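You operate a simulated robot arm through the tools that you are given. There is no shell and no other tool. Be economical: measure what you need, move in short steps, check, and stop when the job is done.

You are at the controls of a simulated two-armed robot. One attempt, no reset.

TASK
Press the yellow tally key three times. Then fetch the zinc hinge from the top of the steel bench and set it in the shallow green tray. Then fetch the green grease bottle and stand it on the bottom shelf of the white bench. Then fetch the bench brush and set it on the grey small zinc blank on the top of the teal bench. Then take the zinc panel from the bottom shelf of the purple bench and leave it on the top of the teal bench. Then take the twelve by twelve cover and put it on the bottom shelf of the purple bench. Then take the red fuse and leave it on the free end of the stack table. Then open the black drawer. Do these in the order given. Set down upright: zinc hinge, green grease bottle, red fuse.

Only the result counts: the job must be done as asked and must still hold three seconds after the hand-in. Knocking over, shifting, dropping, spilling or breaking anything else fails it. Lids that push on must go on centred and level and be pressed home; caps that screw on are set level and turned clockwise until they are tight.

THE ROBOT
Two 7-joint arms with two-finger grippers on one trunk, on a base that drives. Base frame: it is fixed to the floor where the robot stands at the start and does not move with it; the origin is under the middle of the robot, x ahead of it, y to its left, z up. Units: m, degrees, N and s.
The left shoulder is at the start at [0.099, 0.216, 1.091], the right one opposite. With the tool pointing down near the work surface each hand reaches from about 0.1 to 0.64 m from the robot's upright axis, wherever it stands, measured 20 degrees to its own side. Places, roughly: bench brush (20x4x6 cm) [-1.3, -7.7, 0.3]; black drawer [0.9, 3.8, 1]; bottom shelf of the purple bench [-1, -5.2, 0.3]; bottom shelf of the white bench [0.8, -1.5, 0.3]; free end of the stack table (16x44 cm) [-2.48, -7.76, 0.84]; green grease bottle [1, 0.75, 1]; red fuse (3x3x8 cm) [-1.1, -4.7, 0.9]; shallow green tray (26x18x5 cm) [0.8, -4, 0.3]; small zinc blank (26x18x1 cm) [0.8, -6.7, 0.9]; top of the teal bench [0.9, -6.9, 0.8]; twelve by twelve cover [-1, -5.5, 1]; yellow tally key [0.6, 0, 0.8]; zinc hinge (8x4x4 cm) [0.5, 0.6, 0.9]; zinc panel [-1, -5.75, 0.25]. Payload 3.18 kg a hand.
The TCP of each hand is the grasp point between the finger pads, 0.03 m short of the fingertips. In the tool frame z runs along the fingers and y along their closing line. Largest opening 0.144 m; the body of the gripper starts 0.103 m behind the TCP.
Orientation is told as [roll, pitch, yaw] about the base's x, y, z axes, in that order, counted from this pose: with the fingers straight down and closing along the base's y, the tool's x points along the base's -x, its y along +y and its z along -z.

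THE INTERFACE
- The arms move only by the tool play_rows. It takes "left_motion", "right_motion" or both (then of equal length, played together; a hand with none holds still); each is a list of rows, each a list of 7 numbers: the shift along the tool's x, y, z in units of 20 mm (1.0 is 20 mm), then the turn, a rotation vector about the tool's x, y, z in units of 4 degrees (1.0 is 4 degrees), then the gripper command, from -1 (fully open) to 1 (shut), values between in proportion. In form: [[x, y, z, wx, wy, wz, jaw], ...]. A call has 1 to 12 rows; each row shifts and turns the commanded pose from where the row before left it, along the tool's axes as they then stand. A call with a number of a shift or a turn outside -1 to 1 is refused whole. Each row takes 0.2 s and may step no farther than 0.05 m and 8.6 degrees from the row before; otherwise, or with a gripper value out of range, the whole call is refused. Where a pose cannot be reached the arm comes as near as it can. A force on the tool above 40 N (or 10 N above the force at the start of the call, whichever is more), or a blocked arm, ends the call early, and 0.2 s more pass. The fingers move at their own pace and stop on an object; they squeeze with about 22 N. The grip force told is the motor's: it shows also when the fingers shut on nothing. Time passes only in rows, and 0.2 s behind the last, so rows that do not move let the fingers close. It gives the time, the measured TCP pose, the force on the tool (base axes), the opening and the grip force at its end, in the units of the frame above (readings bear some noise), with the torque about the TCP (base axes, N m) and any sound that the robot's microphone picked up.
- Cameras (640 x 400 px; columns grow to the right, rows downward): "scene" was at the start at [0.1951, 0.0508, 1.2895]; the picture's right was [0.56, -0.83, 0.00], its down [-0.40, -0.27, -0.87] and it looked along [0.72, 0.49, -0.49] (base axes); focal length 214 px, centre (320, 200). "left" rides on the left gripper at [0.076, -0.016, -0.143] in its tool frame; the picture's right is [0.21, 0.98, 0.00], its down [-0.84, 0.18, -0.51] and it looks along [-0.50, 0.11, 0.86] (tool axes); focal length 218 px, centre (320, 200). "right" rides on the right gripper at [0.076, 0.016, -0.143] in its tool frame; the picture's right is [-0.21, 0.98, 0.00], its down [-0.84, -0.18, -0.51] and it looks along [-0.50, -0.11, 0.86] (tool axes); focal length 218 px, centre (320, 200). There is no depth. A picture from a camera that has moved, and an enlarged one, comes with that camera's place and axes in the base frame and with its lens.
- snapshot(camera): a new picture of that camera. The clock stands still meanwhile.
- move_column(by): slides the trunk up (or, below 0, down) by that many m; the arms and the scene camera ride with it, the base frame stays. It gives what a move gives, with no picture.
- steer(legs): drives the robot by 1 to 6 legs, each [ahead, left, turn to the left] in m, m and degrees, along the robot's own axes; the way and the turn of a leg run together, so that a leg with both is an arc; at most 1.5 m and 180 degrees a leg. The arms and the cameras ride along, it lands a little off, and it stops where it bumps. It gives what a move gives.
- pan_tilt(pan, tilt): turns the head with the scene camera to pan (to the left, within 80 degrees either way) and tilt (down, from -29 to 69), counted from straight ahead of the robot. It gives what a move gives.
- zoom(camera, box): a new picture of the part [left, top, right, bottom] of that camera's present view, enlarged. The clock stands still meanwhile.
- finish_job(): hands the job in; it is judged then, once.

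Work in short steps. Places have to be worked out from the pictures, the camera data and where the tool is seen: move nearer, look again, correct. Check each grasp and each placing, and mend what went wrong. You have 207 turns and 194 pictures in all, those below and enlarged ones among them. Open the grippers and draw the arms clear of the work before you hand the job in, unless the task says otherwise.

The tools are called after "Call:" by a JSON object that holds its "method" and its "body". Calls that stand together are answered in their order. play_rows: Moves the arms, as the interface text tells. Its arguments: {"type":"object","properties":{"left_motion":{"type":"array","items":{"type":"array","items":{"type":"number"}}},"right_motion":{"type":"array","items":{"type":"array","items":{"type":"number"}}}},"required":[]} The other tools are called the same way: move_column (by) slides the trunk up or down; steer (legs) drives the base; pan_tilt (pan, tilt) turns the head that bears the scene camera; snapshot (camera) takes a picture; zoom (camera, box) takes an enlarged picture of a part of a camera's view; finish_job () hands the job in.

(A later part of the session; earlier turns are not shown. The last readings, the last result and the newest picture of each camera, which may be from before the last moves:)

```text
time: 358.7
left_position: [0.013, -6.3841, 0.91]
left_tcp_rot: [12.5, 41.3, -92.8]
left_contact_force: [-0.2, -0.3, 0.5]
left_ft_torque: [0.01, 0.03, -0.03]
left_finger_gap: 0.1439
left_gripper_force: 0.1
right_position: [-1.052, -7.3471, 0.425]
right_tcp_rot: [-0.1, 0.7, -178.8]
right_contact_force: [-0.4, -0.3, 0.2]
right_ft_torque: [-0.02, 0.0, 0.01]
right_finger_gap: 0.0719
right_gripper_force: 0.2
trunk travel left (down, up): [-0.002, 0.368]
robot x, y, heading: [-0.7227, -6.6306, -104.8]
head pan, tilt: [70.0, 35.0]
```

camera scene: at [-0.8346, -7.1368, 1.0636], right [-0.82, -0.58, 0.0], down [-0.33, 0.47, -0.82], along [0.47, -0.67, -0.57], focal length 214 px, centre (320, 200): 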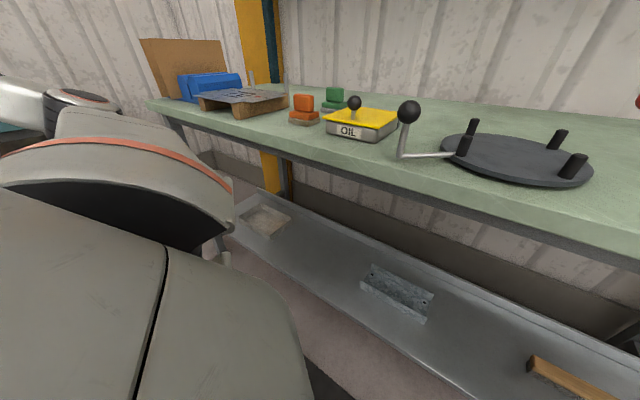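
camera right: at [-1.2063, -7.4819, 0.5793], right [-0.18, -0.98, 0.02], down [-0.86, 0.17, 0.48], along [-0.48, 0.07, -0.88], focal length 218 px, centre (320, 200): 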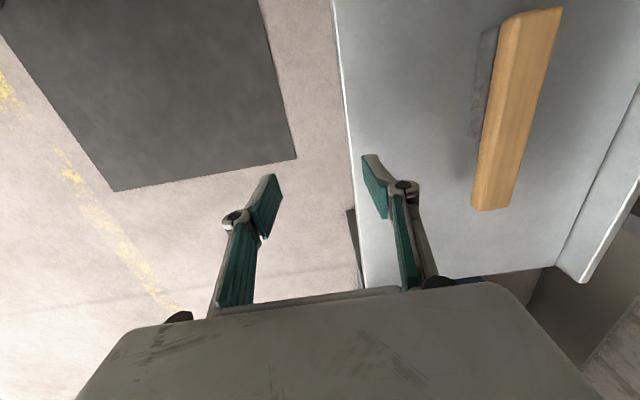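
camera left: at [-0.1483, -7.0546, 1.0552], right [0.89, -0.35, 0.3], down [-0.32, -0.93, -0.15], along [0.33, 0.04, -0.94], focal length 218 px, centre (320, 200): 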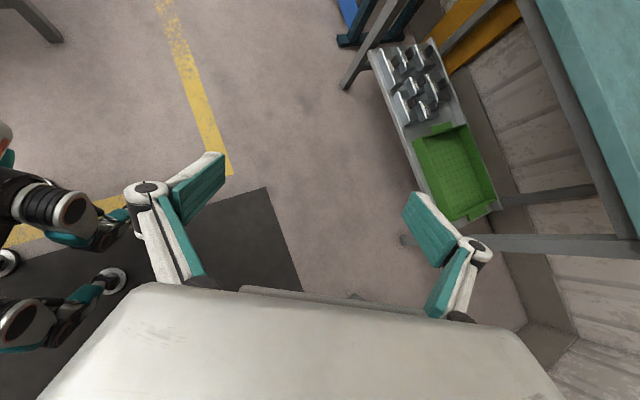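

Call:
{"method": "steer", "body": {"legs": [[0.056, -0.211, 0], [0.193, 0.051, 0]]}}

Call:
{"method": "pan_tilt", "body": {"pan": -10, "tilt": 45}}

Call:
{"method": "snapshot", "body": {"camera": "scene"}}

Call:
{"method": "snapshot", "body": {"camera": "right"}}

```text
time: 362.3
left_position: [-0.2016, -6.584, 0.909]
left_tcp_rot: [12.5, 41.2, -92.8]
left_contact_force: [0.8, -0.6, 0.4]
left_ft_torque: [0.03, 0.0, -0.01]
left_finger_gap: 0.144
left_gripper_force: 0.0
right_position: [-1.2684, -7.5464, 0.4245]
right_tcp_rot: [-0.2, 0.8, -178.8]
right_contact_force: [0.2, -0.3, 0.2]
right_ft_torque: [-0.01, 0.01, 0.0]
right_finger_gap: 0.0721
right_gripper_force: 0.1
trunk travel left (down, up): [-0.002, 0.368]
robot x, y, heading: [-0.9378, -6.8267, -104.9]
head pan, tilt: [70.0, 35.0]
```

```text
time: 363.8
left_position: [-0.202, -6.5851, 0.9098]
left_tcp_rot: [12.5, 41.3, -92.8]
left_contact_force: [0.1, 0.9, -0.3]
left_ft_torque: [-0.01, -0.02, -0.02]
left_finger_gap: 0.1438
left_gripper_force: 0.1
right_position: [-1.2679, -7.5461, 0.4247]
right_tcp_rot: [-0.2, 0.9, -178.6]
right_contact_force: [-0.8, -0.3, 0.3]
right_ft_torque: [-0.01, -0.03, -0.02]
right_finger_gap: 0.0719
right_gripper_force: 0.1
trunk travel left (down, up): [-0.002, 0.368]
robot x, y, heading: [-0.9371, -6.8273, -104.8]
head pan, tilt: [-10.0, 45.0]
```

```text
107 pictures are left
camera scene: at [-1.0443, -7.1805, 1.0487], right [-0.91, 0.42, 0.0], down [0.3, 0.64, -0.71], along [-0.3, -0.64, -0.71], focal length 214 px, centre (320, 200)
```

scene: 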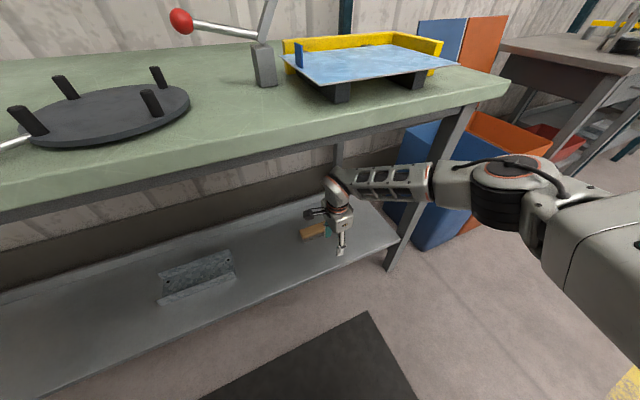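

```text
106 pictures are left
camera right: at [-1.1926, -7.5612, 0.5697], right [-0.19, -0.98, -0.01], down [-0.85, 0.16, 0.5], along [-0.49, 0.1, -0.87], focal length 218 px, centre (320, 200)
```

right: 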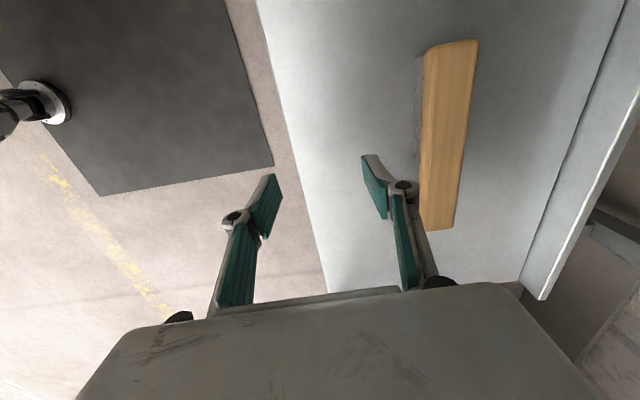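

The brush centre is at about [−1.287, −7.672]. I drive in the last 12.6 cm so the fingers straddle it from above.

Call:
{"method": "steer", "body": {"legs": [[0.1245, 0.022, 0]]}}

Call:
{"method": "snapshot", "body": {"camera": "right"}}

```text
time: 365.1
left_position: [-0.2127, -6.711, 0.91]
left_tcp_rot: [12.5, 41.2, -92.9]
left_contact_force: [0.2, 0.2, 0.1]
left_ft_torque: [0.01, -0.01, 0.0]
left_finger_gap: 0.1442
left_gripper_force: 0.1
right_position: [-1.2809, -7.6717, 0.4252]
right_tcp_rot: [-0.2, 0.8, -178.7]
right_contact_force: [0.3, 0.7, -0.3]
right_ft_torque: [0.0, -0.01, -0.01]
right_finger_gap: 0.0722
right_gripper_force: 0.1
trunk travel left (down, up): [-0.002, 0.368]
robot x, y, heading: [-0.9451, -6.9538, -105.0]
head pan, tilt: [-10.0, 45.0]
```

```text
105 pictures are left
camera right: at [-1.2048, -7.6872, 0.5693], right [-0.19, -0.98, -0.01], down [-0.85, 0.16, 0.5], along [-0.49, 0.1, -0.87], focal length 218 px, centre (320, 200)
```

right: 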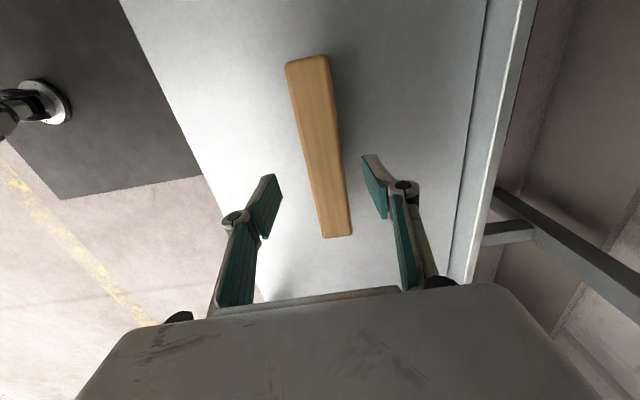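

Well straddled. I lower 8 cm.

Call:
{"method": "play_rows", "body": {"right_motion": [[0, 0, 0.8, 0, 0, 0, 0], [0, 0, 0.8, 0, 0, 0, 0], [0, 0, 0.8, 0, 0, 0, 0], [0, 0, 0.8, 0, 0, 0, 0], [0, 0, 0.8, 0, 0, 0, 0]]}}

Call:
{"method": "snapshot", "body": {"camera": "right"}}

```text
time: 366.3
left_position: [-0.213, -6.7109, 0.9086]
left_tcp_rot: [12.5, 41.1, -92.9]
left_contact_force: [0.0, 0.2, -0.1]
left_ft_torque: [0.01, 0.0, 0.04]
left_finger_gap: 0.1439
left_gripper_force: 0.0
right_position: [-1.2779, -7.6711, 0.3452]
right_tcp_rot: [-0.2, 0.8, -178.7]
right_contact_force: [0.2, 0.0, -0.6]
right_ft_torque: [0.02, 0.0, 0.03]
right_finger_gap: 0.0721
right_gripper_force: 0.0
trunk travel left (down, up): [-0.002, 0.368]
robot x, y, heading: [-0.9468, -6.9541, -104.8]
head pan, tilt: [-10.0, 45.0]
```

```text
104 pictures are left
camera right: at [-1.2033, -7.6859, 0.4889], right [-0.19, -0.98, -0.01], down [-0.85, 0.16, 0.5], along [-0.49, 0.1, -0.87], focal length 218 px, centre (320, 200)
```

right: 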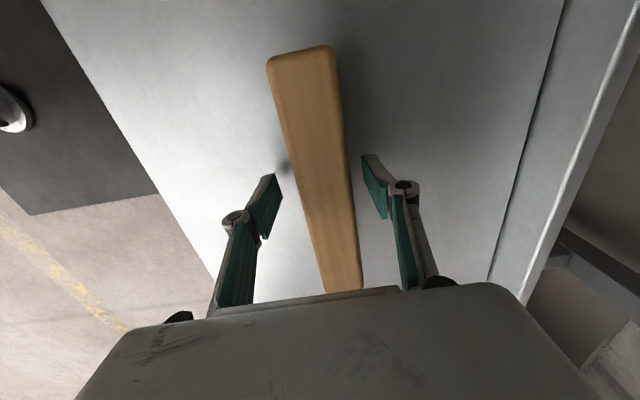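

Fingers are on both sides of the wood. I close and lift.

Call:
{"method": "play_rows", "body": {"right_motion": [[0, 0, 0, 0, 0, 0, 0.4], [0, 0, 0, 0, 0, 0, 1], [0, 0, 0, 0, 0, 0, 1], [0, 0, -0.5, 0, 0, 0, 1], [0, 0, -1, 0, 0, 0, 1], [0, 0, -1, 0, 0, 0, 1], [0, 0, -1, 0, 0, 0, 1], [0, 0, -1, 0, 0, 0, 1]]}}

Call:
{"method": "snapshot", "body": {"camera": "right"}}

```text
time: 368.1
left_position: [-0.2114, -6.7116, 0.9087]
left_tcp_rot: [12.5, 41.2, -92.9]
left_contact_force: [0.2, 0.3, -0.6]
left_ft_torque: [0.0, -0.01, 0.0]
left_finger_gap: 0.144
left_gripper_force: 0.1
right_position: [-1.2797, -7.6709, 0.4374]
right_tcp_rot: [-0.2, 0.8, -178.8]
right_contact_force: [0.8, 0.1, -1.0]
right_ft_torque: [0.01, 0.01, -0.03]
right_finger_gap: 0.0387
right_gripper_force: 21.6
trunk travel left (down, up): [-0.002, 0.368]
robot x, y, heading: [-0.9528, -6.9517, -105.1]
head pan, tilt: [-10.0, 45.0]
```

```text
103 pictures are left
camera right: at [-1.2054, -7.6857, 0.5817], right [-0.19, -0.98, -0.01], down [-0.85, 0.16, 0.5], along [-0.49, 0.1, -0.87], focal length 218 px, centre (320, 200)
```

right: 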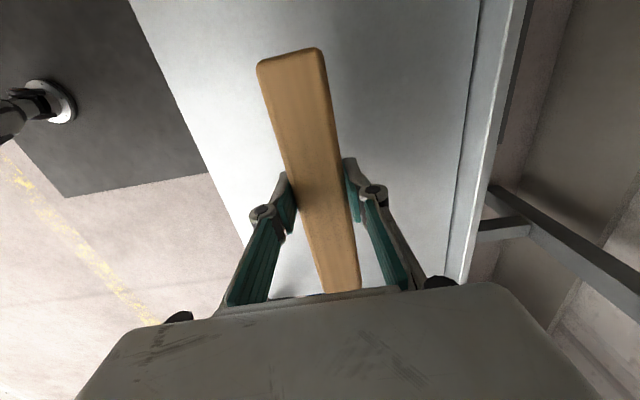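

The brush is held. I back out from under the bench, raise the trunk, and lift and tuck the hand.

Call:
{"method": "steer", "body": {"legs": [[-0.338, -0.09, 0]]}}

Call:
{"method": "move_column", "body": {"by": 0.3}}

Call:
{"method": "play_rows", "body": {"right_motion": [[0.1, -0.6, -1, 0, 0, 0, 1], [0.1, -0.6, -1, 0, 0, 0, 1], [0.1, -0.6, -1, 0, 0, 0, 1], [0.1, -0.6, -1, 0, 0, 0, 1], [0.1, -0.6, -1, 0, 0, 0, 1], [0.1, -0.6, -1, 0, 0, 0, 1], [0.1, -0.6, -1, 0, 0, 0, 1], [0.1, -0.6, -1, 0, 0, 0, 1], [0.1, -0.6, -1, 0, 0, 0, 1], [0.1, -0.6, -1, 0, 0, 0, 1], [0.1, -0.6, -1, 0, 0, 0, 1], [0.1, -0.6, -1, 0, 0, 0, 1]]}}

```text
time: 370.4
left_position: [-0.2147, -6.3564, 0.9095]
left_tcp_rot: [12.5, 41.2, -92.6]
left_contact_force: [-0.7, -0.3, -1.1]
left_ft_torque: [0.03, 0.03, 0.0]
left_finger_gap: 0.1441
left_gripper_force: 0.1
right_position: [-1.2785, -7.3234, 0.4369]
right_tcp_rot: [-0.1, 0.8, -178.4]
right_contact_force: [0.4, 0.0, -1.2]
right_ft_torque: [0.02, 0.02, -0.01]
right_finger_gap: 0.0386
right_gripper_force: 22.6
trunk travel left (down, up): [-0.002, 0.368]
robot x, y, heading: [-0.9569, -6.6043, -104.7]
head pan, tilt: [-10.0, 45.0]
```

```text
time: 373.4
left_position: [-0.2164, -6.3569, 1.2082]
left_tcp_rot: [12.6, 41.3, -92.5]
left_contact_force: [0.0, -0.5, 0.0]
left_ft_torque: [0.03, 0.02, 0.04]
left_finger_gap: 0.1437
left_gripper_force: 0.0
right_position: [-1.2928, -7.3736, 1.0866]
right_tcp_rot: [26.0, -6.6, -179.8]
right_contact_force: [0.5, 0.2, -0.9]
right_ft_torque: [0.0, 0.03, 0.02]
right_finger_gap: 0.0386
right_gripper_force: 22.0
trunk travel left (down, up): [-0.302, 0.068]
robot x, y, heading: [-0.9486, -6.6037, -104.7]
head pan, tilt: [-10.0, 45.0]
```

```text
time: 376.0
left_position: [-0.2159, -6.3566, 1.2091]
left_tcp_rot: [12.5, 41.2, -92.6]
left_contact_force: [0.8, -0.6, -0.2]
left_ft_torque: [0.0, 0.01, 0.0]
left_finger_gap: 0.1441
left_gripper_force: 0.1
right_position: [-1.2501, -7.1373, 1.2347]
right_tcp_rot: [26.1, -6.6, -179.9]
right_contact_force: [0.0, 0.6, -1.6]
right_ft_torque: [0.0, -0.02, -0.01]
right_finger_gap: 0.0388
right_gripper_force: 21.8
trunk travel left (down, up): [-0.302, 0.068]
robot x, y, heading: [-0.9548, -6.6009, -104.6]
head pan, tilt: [-10.0, 45.0]
```

Raising the trunk tilted the stretched hand, but the brush is still held. I level the hand again.

Call:
{"method": "play_rows", "body": {"right_motion": [[0, 0, 0, 0.93, 0, 0, 1], [0, 0, 0, 0.93, 0, 0, 1], [0, 0, 0, 0.93, 0, 0, 1], [0, 0, 0, 0.93, 0, 0, 1], [0, 0, 0, 0.93, 0, 0, 1], [0, 0, 0, 0.93, 0, 0, 1], [0, 0, 0, 0.93, 0, 0, 1], [0, 0, 0, 0, 0.83, 0, 1], [0, 0, 0, 0, 0.83, 0, 1]]}}

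Call:
{"method": "snapshot", "body": {"camera": "right"}}

```text
time: 378.0
left_position: [-0.2159, -6.3567, 1.2096]
left_tcp_rot: [12.4, 41.3, -92.6]
left_contact_force: [0.0, 0.3, -0.4]
left_ft_torque: [0.02, -0.02, -0.01]
left_finger_gap: 0.144
left_gripper_force: 0.0
right_position: [-1.2513, -7.1422, 1.2349]
right_tcp_rot: [-0.1, 0.1, -179.8]
right_contact_force: [-0.5, -0.2, -1.2]
right_ft_torque: [0.02, 0.01, 0.0]
right_finger_gap: 0.0388
right_gripper_force: 21.8
trunk travel left (down, up): [-0.302, 0.068]
robot x, y, heading: [-0.9465, -6.6006, -104.5]
head pan, tilt: [-10.0, 45.0]
```

```text
102 pictures are left
camera right: at [-1.1745, -7.1569, 1.3786], right [-0.21, -0.98, 0.0], down [-0.84, 0.18, 0.51], along [-0.5, 0.11, -0.86], focal length 218 px, centre (320, 200)
```

right: 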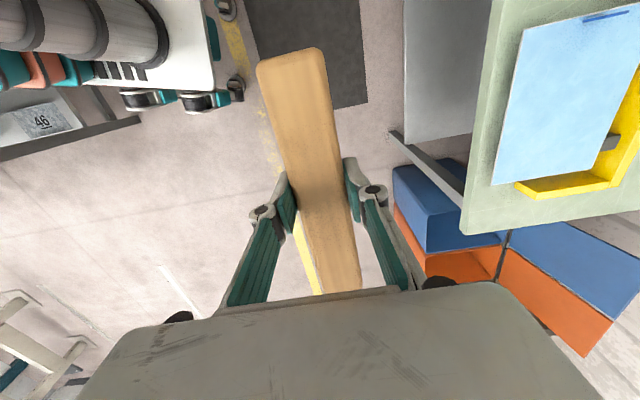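

The brush is level. I strafe to the corridor by the teal bench and turn to face it.

Call:
{"method": "steer", "body": {"legs": [[-0.069, 0.82, 0], [0, 0, 104.6]]}}

Call:
{"method": "pan_tilt", "body": {"pan": 15, "tilt": 35}}

Call:
{"method": "snapshot", "body": {"camera": "scene"}}

Call:
{"method": "snapshot", "body": {"camera": "right"}}

```text
time: 390.0
left_position: [-0.5709, -6.1, 1.2099]
left_tcp_rot: [12.6, 41.2, 12.3]
left_contact_force: [-0.1, 0.0, -0.1]
left_ft_torque: [0.0, -0.02, -0.02]
left_finger_gap: 0.1442
left_gripper_force: 0.1
right_position: [0.4537, -6.8972, 1.235]
right_tcp_rot: [0.0, 0.0, -74.7]
right_contact_force: [0.3, 0.9, -0.9]
right_ft_torque: [-0.03, 0.0, 0.04]
right_finger_gap: 0.0387
right_gripper_force: 21.9
trunk travel left (down, up): [-0.302, 0.068]
robot x, y, heading: [-0.1422, -6.7447, 0.3]
head pan, tilt: [-10.0, 45.0]
```

```text
time: 390.9
left_position: [-0.5718, -6.0992, 1.2098]
left_tcp_rot: [12.5, 41.2, 12.2]
left_contact_force: [0.7, 0.2, 0.2]
left_ft_torque: [-0.01, 0.02, 0.0]
left_finger_gap: 0.1439
left_gripper_force: 0.0
right_position: [0.4545, -6.8971, 1.2355]
right_tcp_rot: [0.0, 0.0, -74.8]
right_contact_force: [0.1, 0.0, -1.5]
right_ft_torque: [0.02, 0.0, -0.03]
right_finger_gap: 0.0385
right_gripper_force: 21.7
trunk travel left (down, up): [-0.302, 0.068]
robot x, y, heading: [-0.1407, -6.7461, 0.3]
head pan, tilt: [15.0, 35.0]
```

```text
101 pictures are left
camera scene: at [-0.0122, -6.7226, 1.4128], right [0.26, -0.96, 0.0], down [-0.55, -0.15, -0.82], along [0.79, 0.22, -0.57], focal length 214 px, centre (320, 200)
```

scene: 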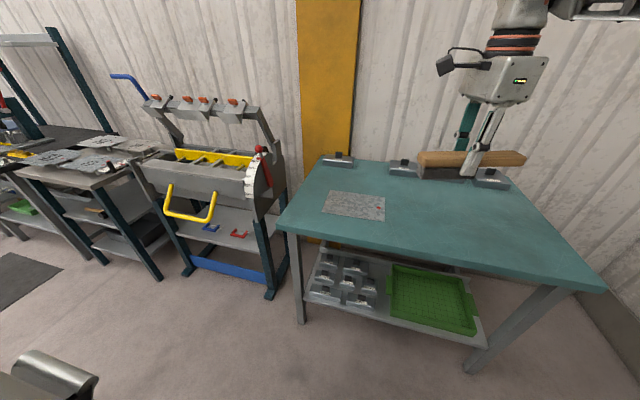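

```text
100 pictures are left
camera right: at [0.4496, -6.8194, 1.3788], right [1.0, 0.05, 0.0], down [0.05, -0.86, 0.51], along [0.03, -0.51, -0.86], focal length 218 px, centre (320, 200)
```

right: 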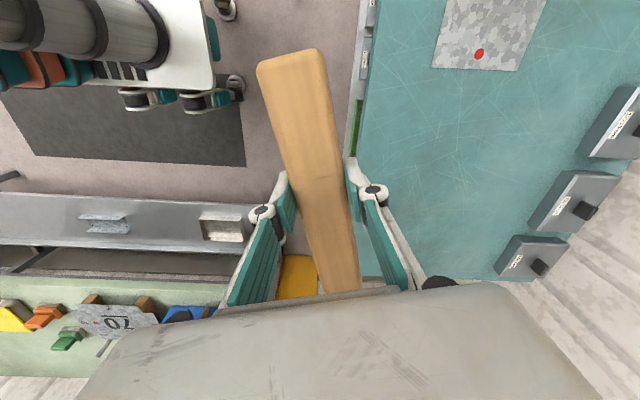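

The zinc blank is centred at about [0.785, −6.668], its long side along y. I lower the trunk a bit (this brings the shoulders forward), drive closer and turn the hand −11°.

Call:
{"method": "move_column", "body": {"by": -0.15}}

Call:
{"method": "steer", "body": {"legs": [[0.24, 0.229, -0.3]]}}

Call:
{"method": "play_rows", "body": {"right_motion": [[0, 0, 0, 0, 0, 0.9, 1], [0, 0, 0, 0, 0, 0.9, 1], [0, 0, 0, 0, 0, 0.9, 1]]}}

Call:
{"method": "snapshot", "body": {"camera": "scene"}}

```text
time: 392.6
left_position: [-0.571, -6.0992, 1.0587]
left_tcp_rot: [12.6, 41.1, 12.3]
left_contact_force: [-0.2, 0.2, 0.0]
left_ft_torque: [0.01, -0.05, -0.03]
left_finger_gap: 0.1438
left_gripper_force: 0.0
right_position: [0.4529, -6.8973, 1.0869]
right_tcp_rot: [0.1, 0.0, -74.8]
right_contact_force: [0.1, 0.0, -1.0]
right_ft_torque: [-0.01, -0.03, -0.02]
right_finger_gap: 0.0385
right_gripper_force: 22.0
trunk travel left (down, up): [-0.152, 0.218]
robot x, y, heading: [-0.1448, -6.7452, 0.2]
head pan, tilt: [15.0, 35.0]
```

```text
time: 395.2
left_position: [-0.3294, -5.8688, 1.0594]
left_tcp_rot: [12.4, 41.2, 12.1]
left_contact_force: [0.5, -0.3, -0.8]
left_ft_torque: [-0.01, 0.04, 0.01]
left_finger_gap: 0.1439
left_gripper_force: 0.1
right_position: [0.6913, -6.671, 1.085]
right_tcp_rot: [0.0, 0.0, -75.1]
right_contact_force: [0.3, 0.2, -1.5]
right_ft_torque: [-0.02, 0.03, -0.03]
right_finger_gap: 0.0386
right_gripper_force: 22.2
trunk travel left (down, up): [-0.152, 0.218]
robot x, y, heading: [0.0982, -6.5153, -0.0]
head pan, tilt: [15.0, 35.0]
```

```text
time: 396.0
left_position: [-0.3303, -5.869, 1.0595]
left_tcp_rot: [12.5, 41.2, 12.1]
left_contact_force: [-1.0, 1.0, 0.1]
left_ft_torque: [-0.02, 0.0, -0.01]
left_finger_gap: 0.144
left_gripper_force: 0.1
right_position: [0.6922, -6.6706, 1.0852]
right_tcp_rot: [0.0, 0.0, -86.0]
right_contact_force: [-0.3, -1.0, -1.0]
right_ft_torque: [-0.02, -0.01, 0.02]
right_finger_gap: 0.0384
right_gripper_force: 21.7
trunk travel left (down, up): [-0.152, 0.218]
robot x, y, heading: [0.0944, -6.5207, 0.1]
head pan, tilt: [15.0, 35.0]
```

```text
99 pictures are left
camera scene: at [0.324, -6.4942, 1.2544], right [0.26, -0.97, 0.0], down [-0.55, -0.15, -0.82], along [0.79, 0.21, -0.57], focal length 214 px, centre (320, 200)
```

scene: 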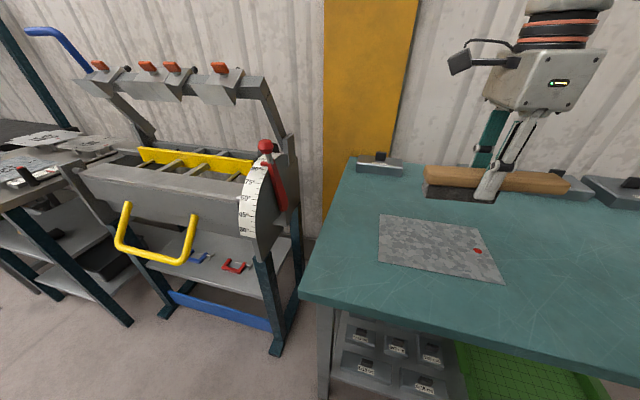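

I refine the blank's centre to about [0.77, −6.67]. Now extend over it and lower to 3 cm above.

Call:
{"method": "play_rows", "body": {"right_motion": [[-0.09, 1, 0, 0, 0, 0, 1], [-0.09, 1, 0, 0, 0, 0, 1], [-0.09, 1, 0, 0, 0, 0, 1], [-0.09, 1, 0, 0, 0, 0, 1], [0, 0, 1, 0, 0, 0, 1], [0, 0, 1, 0, 0, 0, 1], [0, 0, 1, 0, 0, 0, 1], [0, 0, 1, 0, 0, 0, 1], [0, 0, 1, 0, 0, 0, 1], [0, 0, 1, 0, 0, 0, 1], [0, 0, 1, 0, 0, 0, 1], [0, 0, 0.7, 0, 0, 0, 1]]}}

Call:
{"method": "snapshot", "body": {"camera": "scene"}}

Call:
{"method": "snapshot", "body": {"camera": "right"}}

```text
time: 398.6
left_position: [-0.3301, -5.8697, 1.0589]
left_tcp_rot: [12.5, 41.2, 12.2]
left_contact_force: [-0.3, -0.6, 0.2]
left_ft_torque: [0.0, -0.01, 0.01]
left_finger_gap: 0.1438
left_gripper_force: 0.0
right_position: [0.7724, -6.6726, 0.9306]
right_tcp_rot: [-0.1, 0.0, -85.8]
right_contact_force: [0.6, 0.1, -1.8]
right_ft_torque: [0.04, 0.01, 0.03]
right_finger_gap: 0.0387
right_gripper_force: 22.6
trunk travel left (down, up): [-0.152, 0.218]
robot x, y, heading: [0.0939, -6.5182, -0.0]
head pan, tilt: [15.0, 35.0]
```

```text
98 pictures are left
camera scene: at [0.3242, -6.4942, 1.2543], right [0.26, -0.97, 0.0], down [-0.55, -0.15, -0.82], along [0.79, 0.21, -0.57], focal length 214 px, centre (320, 200)
```

scene: 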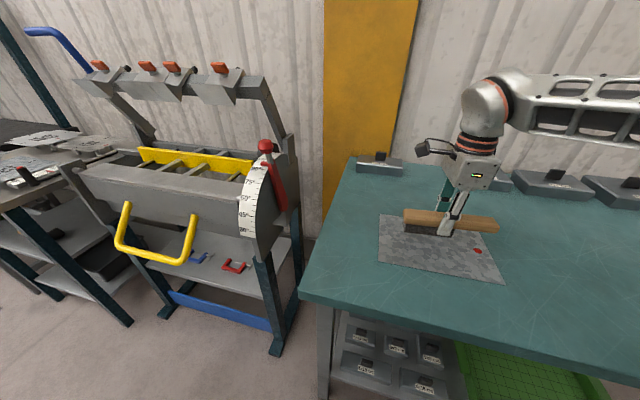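

```text
97 pictures are left
camera right: at [0.7824, -6.5955, 1.074], right [0.99, -0.14, 0.0], down [-0.12, -0.85, 0.51], along [-0.07, -0.5, -0.86], focal length 218 px, centre (320, 200)
```

right: 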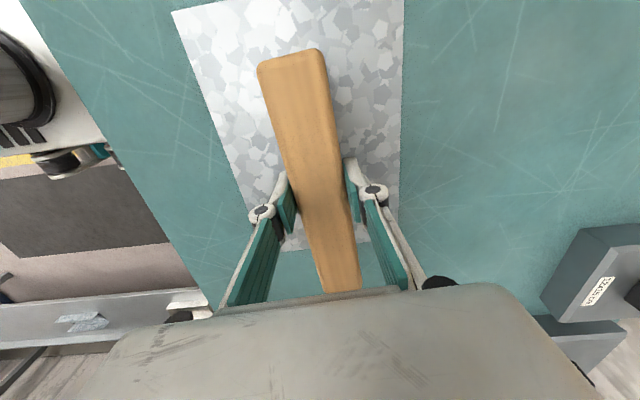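

The brush is centred over the blank. I lower gently onto it.

Call:
{"method": "play_rows", "body": {"right_motion": [[0, 0, 0.5, 0, 0, 0, 1], [0, 0, 0.4, 0, 0, 0, 1], [0, 0, 0.2, 0, 0, 0, 1], [0, 0, 0.15, 0, 0, 0, 1]]}}

Call:
{"method": "play_rows", "body": {"right_motion": [[0, 0, 0.1, 0, 0, 0, 1], [0, 0, 0.1, 0, 0, 0, 1]]}}

```text
time: 399.6
left_position: [-0.3303, -5.8694, 1.0595]
left_tcp_rot: [12.5, 41.3, 12.1]
left_contact_force: [0.4, -0.6, -0.2]
left_ft_torque: [0.03, -0.02, 0.02]
left_finger_gap: 0.1441
left_gripper_force: 0.0
right_position: [0.7711, -6.6738, 0.9054]
right_tcp_rot: [0.0, 0.0, -85.9]
right_contact_force: [-0.8, 0.7, -1.1]
right_ft_torque: [-0.03, 0.01, 0.01]
right_finger_gap: 0.0384
right_gripper_force: 22.3
trunk travel left (down, up): [-0.152, 0.218]
robot x, y, heading: [0.0945, -6.5169, 0.1]
head pan, tilt: [15.0, 35.0]
```

```text
time: 400.2
left_position: [-0.3294, -5.8695, 1.0607]
left_tcp_rot: [12.5, 41.1, 12.1]
left_contact_force: [-0.3, -0.3, 0.0]
left_ft_torque: [-0.01, 0.0, 0.04]
left_finger_gap: 0.144
left_gripper_force: 0.1
right_position: [0.7709, -6.673, 0.903]
right_tcp_rot: [0.0, -0.1, -85.9]
right_contact_force: [-0.3, -0.4, -1.6]
right_ft_torque: [0.01, 0.0, -0.04]
right_finger_gap: 0.039
right_gripper_force: 22.0
trunk travel left (down, up): [-0.152, 0.218]
robot x, y, heading: [0.097, -6.5195, 0.1]
head pan, tilt: [15.0, 35.0]
```

Call:
{"method": "play_rows", "body": {"right_motion": [[0, 0, 0.12, 0, 0, 0, 1], [0, 0, 0.12, 0, 0, 0, 1]]}}

Call:
{"method": "play_rows", "body": {"right_motion": [[0, 0, 0.1, 0, 0, 0, 1], [0, 0, 0.1, 0, 0, 0, 1]]}}

```text
time: 400.8
left_position: [-0.3305, -5.8697, 1.0593]
left_tcp_rot: [12.5, 41.1, 12.0]
left_contact_force: [-0.7, 0.3, 0.0]
left_ft_torque: [-0.05, 0.02, -0.05]
left_finger_gap: 0.1439
left_gripper_force: 0.0
right_position: [0.7683, -6.6726, 0.8996]
right_tcp_rot: [0.1, 0.2, -85.8]
right_contact_force: [-1.1, -0.8, 4.8]
right_ft_torque: [0.44, 0.15, 0.08]
right_finger_gap: 0.0385
right_gripper_force: 22.3
trunk travel left (down, up): [-0.152, 0.218]
robot x, y, heading: [0.0944, -6.5165, 0.1]
head pan, tilt: [15.0, 35.0]
```

```text
time: 401.4
left_position: [-0.3316, -5.8698, 1.0585]
left_tcp_rot: [12.5, 41.2, 12.1]
left_contact_force: [-0.2, -0.2, 0.0]
left_ft_torque: [0.0, 0.02, 0.0]
left_finger_gap: 0.144
left_gripper_force: 0.1
right_position: [0.7709, -6.6733, 0.8976]
right_tcp_rot: [0.3, 0.1, -85.9]
right_contact_force: [1.0, -2.2, 17.3]
right_ft_torque: [-0.03, -0.04, 0.02]
right_finger_gap: 0.0389
right_gripper_force: 22.3
trunk travel left (down, up): [-0.152, 0.218]
robot x, y, heading: [0.0961, -6.5184, 0.1]
head pan, tilt: [15.0, 35.0]
```

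Contact made. I ease up 2 mm, release and rise.

Call:
{"method": "play_rows", "body": {"right_motion": [[0, 0, -0.1, 0, 0, 0, 1], [0, 0, 0, 0, 0, 0, 0.2], [0, 0, 0, 0, 0, 0, 0], [0, 0, 0, 0, 0, 0, 0], [0, 0, -1, 0, 0, 0, 0], [0, 0, -1, 0, 0, 0, 0], [0, 0, -1, 0, 0, 0, 0], [0, 0, -1, 0, 0, 0, 0], [0, 0, -1, 0, 0, 0, 0], [0, 0, -1, 0, 0, 0, 0], [0, 0, -1, 0, 0, 0, 0], [0, 0, -1, 0, 0, 0, 0]]}}

Call:
{"method": "snapshot", "body": {"camera": "right"}}

```text
time: 404.0
left_position: [-0.3294, -5.8684, 1.0589]
left_tcp_rot: [12.5, 41.2, 12.1]
left_contact_force: [-0.2, -0.2, -0.3]
left_ft_torque: [0.02, -0.01, 0.01]
left_finger_gap: 0.1441
left_gripper_force: 0.1
right_position: [0.7709, -6.6725, 1.0585]
right_tcp_rot: [0.0, 0.0, -85.8]
right_contact_force: [0.5, 0.4, -0.1]
right_ft_torque: [-0.01, 0.0, -0.02]
right_finger_gap: 0.0722
right_gripper_force: 0.0
trunk travel left (down, up): [-0.152, 0.218]
robot x, y, heading: [0.0964, -6.5169, 0.0]
head pan, tilt: [15.0, 35.0]
```

```text
96 pictures are left
camera right: at [0.7815, -6.595, 1.2006], right [0.99, -0.14, 0.0], down [-0.12, -0.85, 0.51], along [-0.07, -0.5, -0.86], focal length 218 px, centre (320, 200)
```

right: 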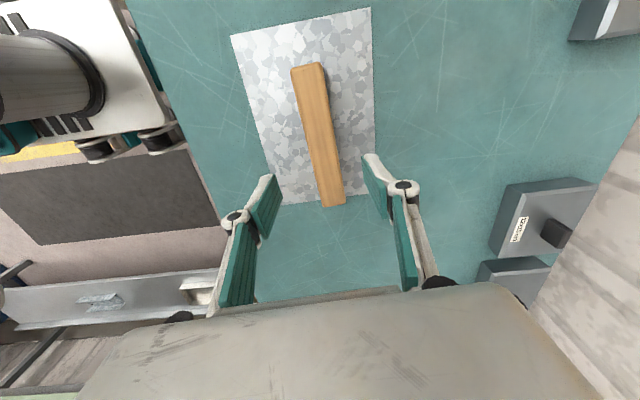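

The brush lies fully on the blank. Next the zinc panel under the purple bench: I raise the trunk, back off, and turn to face it.

Call:
{"method": "move_column", "body": {"by": 0.15}}

Call:
{"method": "steer", "body": {"legs": [[-0.25, -0.25, 0], [0, 0, 100]]}}

Call:
{"method": "pan_tilt", "body": {"pan": 35, "tilt": 35}}

Call:
{"method": "snapshot", "body": {"camera": "scene"}}

```text
time: 405.8
left_position: [-0.3305, -5.8697, 1.2095]
left_tcp_rot: [12.5, 41.3, 12.1]
left_contact_force: [-0.1, -1.0, 0.7]
left_ft_torque: [0.03, 0.02, -0.01]
left_finger_gap: 0.1438
left_gripper_force: 0.1
right_position: [0.7711, -6.6735, 1.2054]
right_tcp_rot: [-0.1, 0.0, -85.8]
right_contact_force: [-0.1, -0.4, -0.2]
right_ft_torque: [0.03, -0.02, -0.03]
right_finger_gap: 0.0718
right_gripper_force: 0.1
trunk travel left (down, up): [-0.302, 0.068]
robot x, y, heading: [0.094, -6.52, 0.1]
head pan, tilt: [15.0, 35.0]
```

```text
time: 412.8
left_position: [-0.7061, -7.3112, 1.2095]
left_tcp_rot: [12.5, 41.3, 113.4]
left_contact_force: [0.0, 0.7, -0.3]
left_ft_torque: [-0.02, 0.02, 0.0]
left_finger_gap: 0.144
left_gripper_force: 0.1
right_position: [-0.1339, -6.0733, 1.2041]
right_tcp_rot: [0.0, 0.0, 15.4]
right_contact_force: [-0.1, -0.2, -0.3]
right_ft_torque: [-0.01, 0.0, 0.01]
right_finger_gap: 0.072
right_gripper_force: 0.1
trunk travel left (down, up): [-0.302, 0.068]
robot x, y, heading: [-0.1538, -6.7684, 101.6]
head pan, tilt: [15.0, 35.0]
```

```text
time: 413.7
left_position: [-0.7076, -7.3122, 1.2085]
left_tcp_rot: [12.4, 41.2, 113.4]
left_contact_force: [0.1, -0.5, -0.3]
left_ft_torque: [0.01, 0.01, -0.01]
left_finger_gap: 0.1437
left_gripper_force: 0.0
right_position: [-0.1343, -6.0742, 1.2048]
right_tcp_rot: [-0.1, 0.0, 15.4]
right_contact_force: [1.4, 0.2, 0.1]
right_ft_torque: [0.01, -0.02, 0.0]
right_finger_gap: 0.0718
right_gripper_force: 0.0
trunk travel left (down, up): [-0.302, 0.068]
robot x, y, heading: [-0.1534, -6.7605, 101.8]
head pan, tilt: [35.0, 35.0]
```

```text
95 pictures are left
camera scene: at [-0.2252, -6.6637, 1.4128], right [0.69, 0.72, 0.0], down [0.41, -0.4, -0.82], along [-0.59, 0.57, -0.57], focal length 214 px, centre (320, 200)
```

scene: 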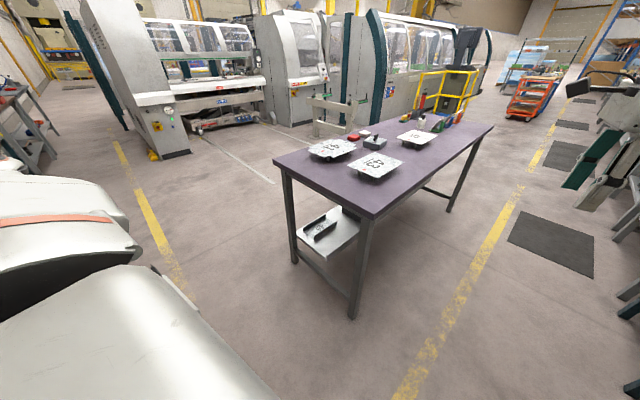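

The purple bench is freestanding, with the panel on its low shelf near the south end. I zoom in.

Call:
{"method": "zoom", "body": {"camera": "scene", "box": [260, 190, 400, 280]}}

Call:
{"method": "zoom", "body": {"camera": "scene", "box": [270, 90, 500, 220]}}

```text
4.44 times, centred on (330, 235) of scene
camera zoom: at [-0.2252, -6.6637, 1.4128], right [0.69, 0.72, 0.0], down [0.41, -0.4, -0.82], along [-0.59, 0.57, -0.57], focal length 953 px, centre (276, 44)
```

zoom: 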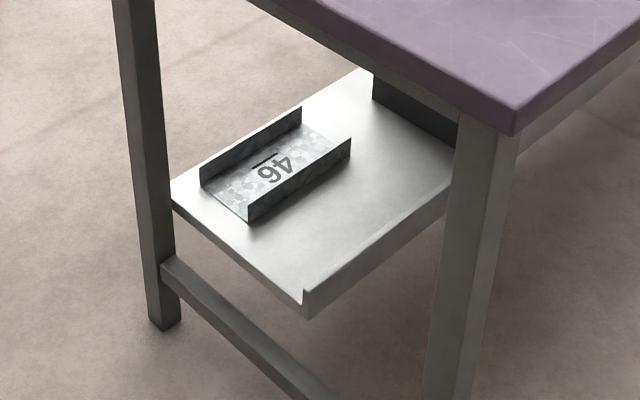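

```text
2.78 times, centred on (385, 155) of scene
camera zoom: at [-0.2252, -6.6637, 1.4128], right [0.69, 0.72, 0.0], down [0.41, -0.4, -0.82], along [-0.59, 0.57, -0.57], focal length 597 px, centre (139, 325)
```

zoom: 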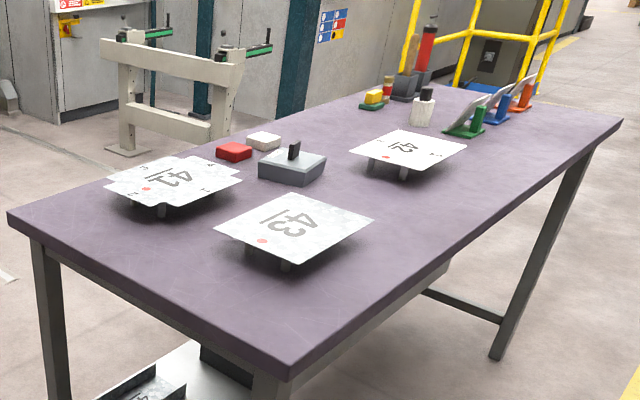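

The "46" channel is the panel: about 24×11.5 cm, flanges running along y, centre near [−1.13, −5.78] on the low shelf. I go to the bench's south end and restore the normal hand yaw.

Call:
{"method": "steer", "body": {"legs": [[0.21, 1.061, 0], [0, 0, -11.8]]}}

Call:
{"method": "play_rows", "body": {"right_motion": [[0, 0, 0, 0, 0, -1, -1], [0, 0, 0, 0, 0, -1, -1], [0, 0, 0, 0, 0, -1, -1], [0, 0, 0, 0, 0, -1, -1], [0, 0, 0, 0, 0, -1, -1], [0, 0, 0, 0, 0, -1, -1], [0, 0, 0, 0, 0, -1, -1], [0, 0, 0, 0, 0, -1, -1], [0, 0, 0, 0, 0, -1, -1], [0, 0, 0, 0, 0, -1, -1], [0, 0, 0, 0, 0, -1, -1]]}}

Call:
{"method": "play_rows", "body": {"right_motion": [[0, 0, 0, 0, 0, -0.95, -1], [0, 0, 0, 0, 0, -0.95, -1], [0, 0, 0, 0, 0, -0.95, -1], [0, 0, 0, 0, 0, -0.95, -1], [0, 0, 0, 0, 0, -0.95, -1], [0, 0, 0, 0, 0, -0.95, -1], [0, 0, 0, 0, 0, -0.95, -1], [0, 0, 0, 0, 0, -0.95, -1], [0, 0, 0, 0, 0, -0.95, -1], [0, 0, 0, 0, 0, -0.95, -1], [0, 0, 0, 0, 0, -0.95, -1]]}}

Call:
{"method": "pan_tilt", "body": {"pan": 0, "tilt": 40}}

Call:
{"method": "snapshot", "body": {"camera": "scene"}}

```text
time: 424.0
left_position: [-1.8885, -7.1843, 1.2103]
left_tcp_rot: [12.5, 41.2, 101.5]
left_contact_force: [0.0, 0.6, 0.3]
left_ft_torque: [0.0, 0.02, -0.04]
left_finger_gap: 0.1439
left_gripper_force: 0.0
right_position: [-1.0738, -6.0925, 1.2056]
right_tcp_rot: [0.0, 0.0, 3.4]
right_contact_force: [-0.2, 0.2, 0.0]
right_ft_torque: [0.01, 0.0, 0.01]
right_finger_gap: 0.0722
right_gripper_force: 0.0
trunk travel left (down, up): [-0.302, 0.068]
robot x, y, heading: [-1.2347, -6.7694, 89.7]
head pan, tilt: [35.0, 35.0]
```

```text
time: 426.4
left_position: [-1.8902, -7.1839, 1.2096]
left_tcp_rot: [12.5, 41.3, 101.5]
left_contact_force: [0.0, 0.1, -0.6]
left_ft_torque: [0.03, -0.04, -0.01]
left_finger_gap: 0.1441
left_gripper_force: 0.1
right_position: [-1.0727, -6.093, 1.2065]
right_tcp_rot: [0.0, 0.0, 47.4]
right_contact_force: [0.4, 0.1, -0.1]
right_ft_torque: [0.02, -0.03, 0.01]
right_finger_gap: 0.144
right_gripper_force: 0.1
trunk travel left (down, up): [-0.302, 0.068]
robot x, y, heading: [-1.2353, -6.7627, 89.4]
head pan, tilt: [35.0, 35.0]
```

```text
time: 428.8
left_position: [-1.8895, -7.1837, 1.2107]
left_tcp_rot: [12.4, 41.2, 101.4]
left_contact_force: [0.6, -0.8, -0.8]
left_ft_torque: [-0.02, -0.01, 0.01]
left_finger_gap: 0.1438
left_gripper_force: 0.0
right_position: [-1.0696, -6.1007, 1.208]
right_tcp_rot: [-0.4, -1.0, 73.2]
right_contact_force: [-0.6, -0.1, 0.9]
right_ft_torque: [0.02, 0.0, -0.01]
right_finger_gap: 0.144
right_gripper_force: 0.1
right hand out of reach, approached as far as the arm can: row 7, 8, 9, 10, 11
trunk travel left (down, up): [-0.302, 0.068]
robot x, y, heading: [-1.237, -6.767, 89.6]
head pan, tilt: [35.0, 35.0]
```

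```text
time: 429.9
left_position: [-1.8903, -7.1844, 1.2099]
left_tcp_rot: [12.5, 41.2, 101.4]
left_contact_force: [-1.1, 0.1, 0.2]
left_ft_torque: [0.0, 0.0, 0.02]
left_finger_gap: 0.1439
left_gripper_force: 0.1
right_position: [-1.0687, -6.0998, 1.2062]
right_tcp_rot: [-0.4, -1.0, 73.0]
right_contact_force: [0.0, 0.3, -0.2]
right_ft_torque: [0.04, 0.0, -0.03]
right_finger_gap: 0.1439
right_gripper_force: 0.1
trunk travel left (down, up): [-0.302, 0.068]
robot x, y, heading: [-1.2343, -6.7659, 89.3]
head pan, tilt: [0.0, 40.0]
```

```text
92 pictures are left
camera scene: at [-1.2343, -6.6378, 1.4053], right [1.0, -0.01, 0.0], down [-0.01, -0.64, -0.77], along [0.01, 0.77, -0.64], focal length 214 px, centre (320, 200)
```

scene: 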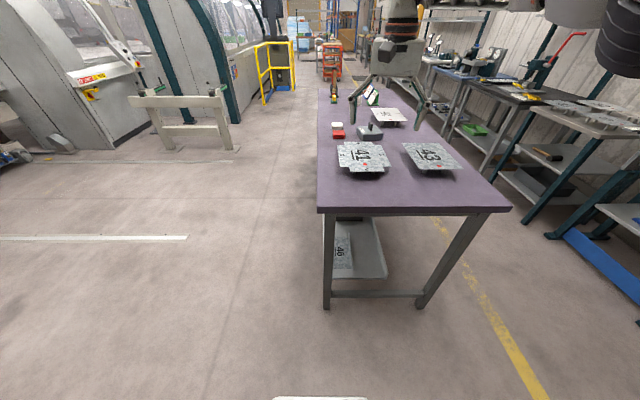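

Call:
{"method": "zoom", "body": {"camera": "scene", "box": [290, 200, 430, 310]}}

```text
3.64 times, centred on (360, 255) of scene
camera zoom: at [-1.2343, -6.6378, 1.4053], right [1.0, -0.01, 0.0], down [-0.01, -0.64, -0.77], along [0.01, 0.77, -0.64], focal length 780 px, centre (174, 0)
```

zoom: 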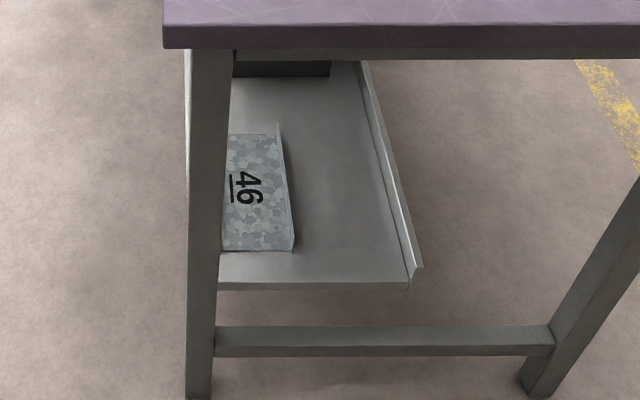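

The right flange is at x≈−1.024, so the left is near −1.14, close to the SW leg. I'll enter slightly right with a narrower opening. First I pull the hand back and pitch it to −45°.

Call:
{"method": "play_rows", "body": {"right_motion": [[1, 0, 0, 0, -0.94, 0, -0.4], [1, 0, 0, 0, -0.94, 0, -0.4], [1, 0, 0, 0, -0.94, 0, -0.4], [1, 0, 0, 0, -0.94, 0, -0.4], [1, 0, 0, 0, -0.94, 0, -0.4], [1, 0, 0, 0, -0.94, 0, -0.4], [1, 0, 0, 0, -0.94, 0, -0.4], [1, 0, 0, 0, -0.94, 0, -0.4], [1, 0, 0, 0, -0.94, 0, -0.4], [1, 0, 0, 0, -0.94, 0, -0.4], [1, 0, 0, 0, -0.94, 0, -0.4], [1, 0, 0, 0, -0.94, 0, -0.4]]}}

```text
time: 432.4
left_position: [-1.8918, -7.1853, 1.2091]
left_tcp_rot: [12.4, 41.2, 101.4]
left_contact_force: [-1.3, -0.9, -0.3]
left_ft_torque: [0.03, 0.01, -0.01]
left_finger_gap: 0.1439
left_gripper_force: 0.0
right_position: [-1.1335, -6.3062, 1.119]
right_tcp_rot: [-0.5, -46.1, 73.5]
right_contact_force: [-0.1, -0.1, -0.7]
right_ft_torque: [0.0, -0.01, -0.05]
right_finger_gap: 0.1009
right_gripper_force: 0.0
trunk travel left (down, up): [-0.302, 0.068]
robot x, y, heading: [-1.2354, -6.7691, 89.0]
head pan, tilt: [0.0, 40.0]
```

Call:
{"method": "play_rows", "body": {"right_motion": [[0, 0, 0, -0.94, 0, -0.94, -0.4], [0, 0, 0, -0.94, 0, -0.94, -0.4], [0, 0, 0, -0.94, 0, -0.94, -0.4]]}}

Call:
{"method": "steer", "body": {"legs": [[-0.17, 0, 1]]}}

Call:
{"method": "move_column", "body": {"by": -0.3}}

```text
time: 433.2
left_position: [-1.8894, -7.1847, 1.2093]
left_tcp_rot: [12.6, 41.2, 101.5]
left_contact_force: [-0.3, -0.3, -0.8]
left_ft_torque: [0.03, 0.0, -0.04]
left_finger_gap: 0.144
left_gripper_force: 0.1
right_position: [-1.1316, -6.3079, 1.1213]
right_tcp_rot: [-1.0, -46.0, 89.8]
right_contact_force: [-0.6, 0.3, -0.9]
right_ft_torque: [-0.01, 0.01, 0.02]
right_finger_gap: 0.1008
right_gripper_force: 0.1
trunk travel left (down, up): [-0.302, 0.068]
robot x, y, heading: [-1.2356, -6.7678, 89.6]
head pan, tilt: [0.0, 40.0]
```

```text
time: 434.7
left_position: [-1.8816, -7.3638, 1.2078]
left_tcp_rot: [12.6, 41.2, 102.7]
left_contact_force: [-0.3, 0.5, -0.1]
left_ft_torque: [0.02, -0.02, 0.03]
left_finger_gap: 0.144
left_gripper_force: 0.0
right_position: [-1.1421, -6.4717, 1.1195]
right_tcp_rot: [-0.9, -46.1, 90.9]
right_contact_force: [1.0, -0.1, 0.0]
right_ft_torque: [-0.01, -0.01, -0.02]
right_finger_gap: 0.1009
right_gripper_force: 0.0
trunk travel left (down, up): [-0.302, 0.068]
robot x, y, heading: [-1.2377, -6.9315, 90.5]
head pan, tilt: [0.0, 40.0]
```

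```text
time: 437.7
left_position: [-1.8809, -7.3636, 0.9081]
left_tcp_rot: [12.6, 41.1, 102.7]
left_contact_force: [-0.4, 0.5, 0.4]
left_ft_torque: [0.0, 0.02, -0.01]
left_finger_gap: 0.144
left_gripper_force: 0.0
right_position: [-1.1414, -6.5043, 0.5931]
right_tcp_rot: [-0.7, -6.2, 90.8]
right_contact_force: [0.9, 0.3, 0.3]
right_ft_torque: [0.01, 0.02, 0.04]
right_finger_gap: 0.1007
right_gripper_force: 0.0
trunk travel left (down, up): [-0.002, 0.368]
robot x, y, heading: [-1.2377, -6.9296, 90.8]
head pan, tilt: [0.0, 40.0]
```

The hand swung while lowering but is free. I extend it forward while pitching back to −45°.

Call:
{"method": "play_rows", "body": {"right_motion": [[-1, 0, 0.2, 0, -0.82, 0, -0.4], [-1, 0, 0.25, 0, -0.82, 0, -0.4], [-1, 0, 0.3, 0, -0.82, 0, -0.4], [-0.95, 0, 0.35, 0, -0.82, 0, -0.4], [-0.92, 0, 0.4, 0, -0.82, 0, -0.4], [-0.9, 0, 0.45, 0, -0.82, 0, -0.4], [-0.87, 0, 0.5, 0, -0.82, 0, -0.4], [-0.85, 0, 0.53, 0, -0.82, 0, -0.4], [-0.82, 0, 0.57, 0, -0.82, 0, -0.4], [-0.8, 0, 0.6, 0, -0.82, 0, -0.4], [-0.75, 0, 0.65, 0, -0.82, 0, -0.4], [-0.72, 0, 0.7, 0, -0.82, 0, -0.4]]}}

Call:
{"method": "snapshot", "body": {"camera": "scene"}}

```text
time: 440.3
left_position: [-1.8811, -7.3629, 0.9104]
left_tcp_rot: [12.4, 41.2, 102.6]
left_contact_force: [-0.5, -0.1, 0.3]
left_ft_torque: [0.01, 0.01, 0.01]
left_finger_gap: 0.144
left_gripper_force: 0.0
right_position: [-1.1457, -6.2617, 0.5777]
right_tcp_rot: [-1.0, -45.5, 91.5]
right_contact_force: [0.4, 0.6, -0.8]
right_ft_torque: [-0.02, 0.03, -0.01]
right_finger_gap: 0.1008
right_gripper_force: 0.0
trunk travel left (down, up): [-0.002, 0.368]
robot x, y, heading: [-1.2387, -6.9335, 90.7]
head pan, tilt: [0.0, 40.0]
```

```text
90 pictures are left
camera scene: at [-1.2396, -6.558, 1.0561], right [1.0, 0.01, 0.0], down [0.01, -0.64, -0.77], along [-0.01, 0.77, -0.64], focal length 214 px, centre (320, 200)
```

scene: 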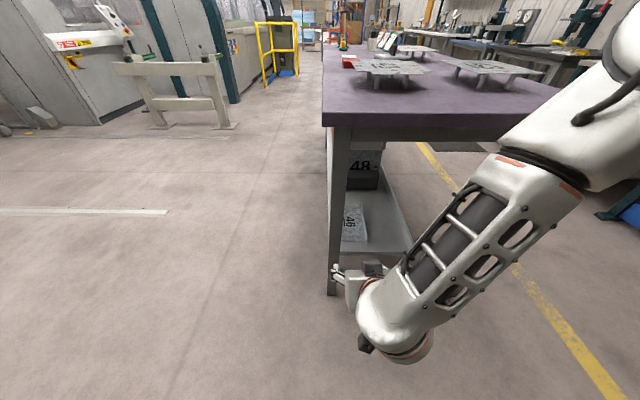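

Call:
{"method": "play_rows", "body": {"right_motion": [[0.35, 0, 0.95, 0, 0, 0, -0.4], [0.35, 0, 0.95, 0, 0, 0, -0.4], [0.35, 0, 0.95, 0, 0, 0, -0.4], [0.35, 0, 0.95, 0, 0, 0, -0.4], [0.35, 0, 0.95, 0, 0, 0, -0.4], [0.35, 0, 0.95, 0, 0, 0, -0.4], [0.35, 0, 0.95, 0, 0, 0, -0.4], [0.35, 0, 0.95, 0, 0, 0, -0.4], [0.35, 0, 0.95, 0, 0, 0, -0.4], [0.35, 0, 0.95, 0, 0, 0, -0.4]]}}

Call:
{"method": "snapshot", "body": {"camera": "right"}}

Call:
{"method": "snapshot", "body": {"camera": "scene"}}

```text
time: 442.5
left_position: [-1.8827, -7.3626, 0.9109]
left_tcp_rot: [12.5, 41.2, 102.6]
left_contact_force: [0.2, -0.4, -0.5]
left_ft_torque: [0.01, -0.01, -0.04]
left_finger_gap: 0.144
left_gripper_force: 0.0
right_position: [-1.1851, -6.1552, 0.4267]
right_tcp_rot: [-1.3, -45.1, 91.5]
right_contact_force: [-0.7, 0.0, 0.7]
right_ft_torque: [-0.02, -0.04, 0.0]
right_finger_gap: 0.1007
right_gripper_force: 0.0
right hand out of reach, approached as far as the arm can: row 2, 3, 4, 5, 6, 7, 8, 9
trunk travel left (down, up): [-0.002, 0.368]
robot x, y, heading: [-1.2404, -6.9328, 90.6]
head pan, tilt: [0.0, 40.0]
```

```text
89 pictures are left
camera right: at [-1.2015, -6.3109, 0.4732], right [-0.98, 0.14, 0.13], down [0.16, 0.24, 0.96], along [0.1, 0.96, -0.26], focal length 218 px, centre (320, 200)
```

right: 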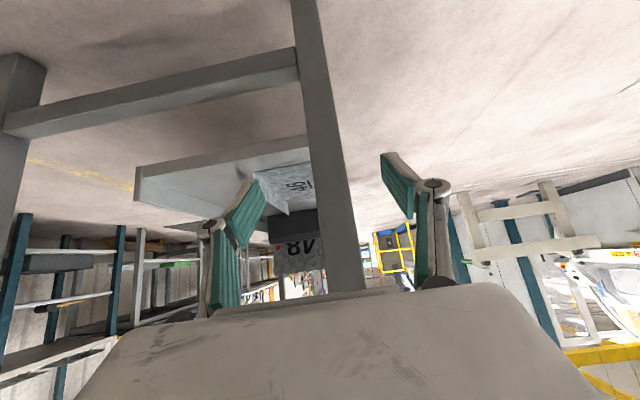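

```text
88 pictures are left
camera scene: at [-1.2393, -6.5577, 1.0559], right [1.0, 0.01, 0.0], down [0.01, -0.64, -0.77], along [-0.01, 0.77, -0.64], focal length 214 px, centre (320, 200)
```

scene: 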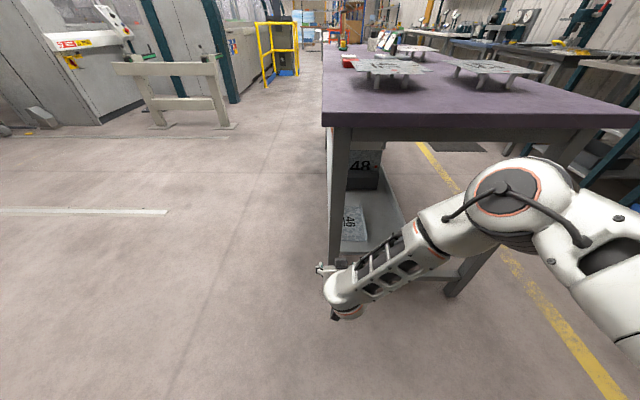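

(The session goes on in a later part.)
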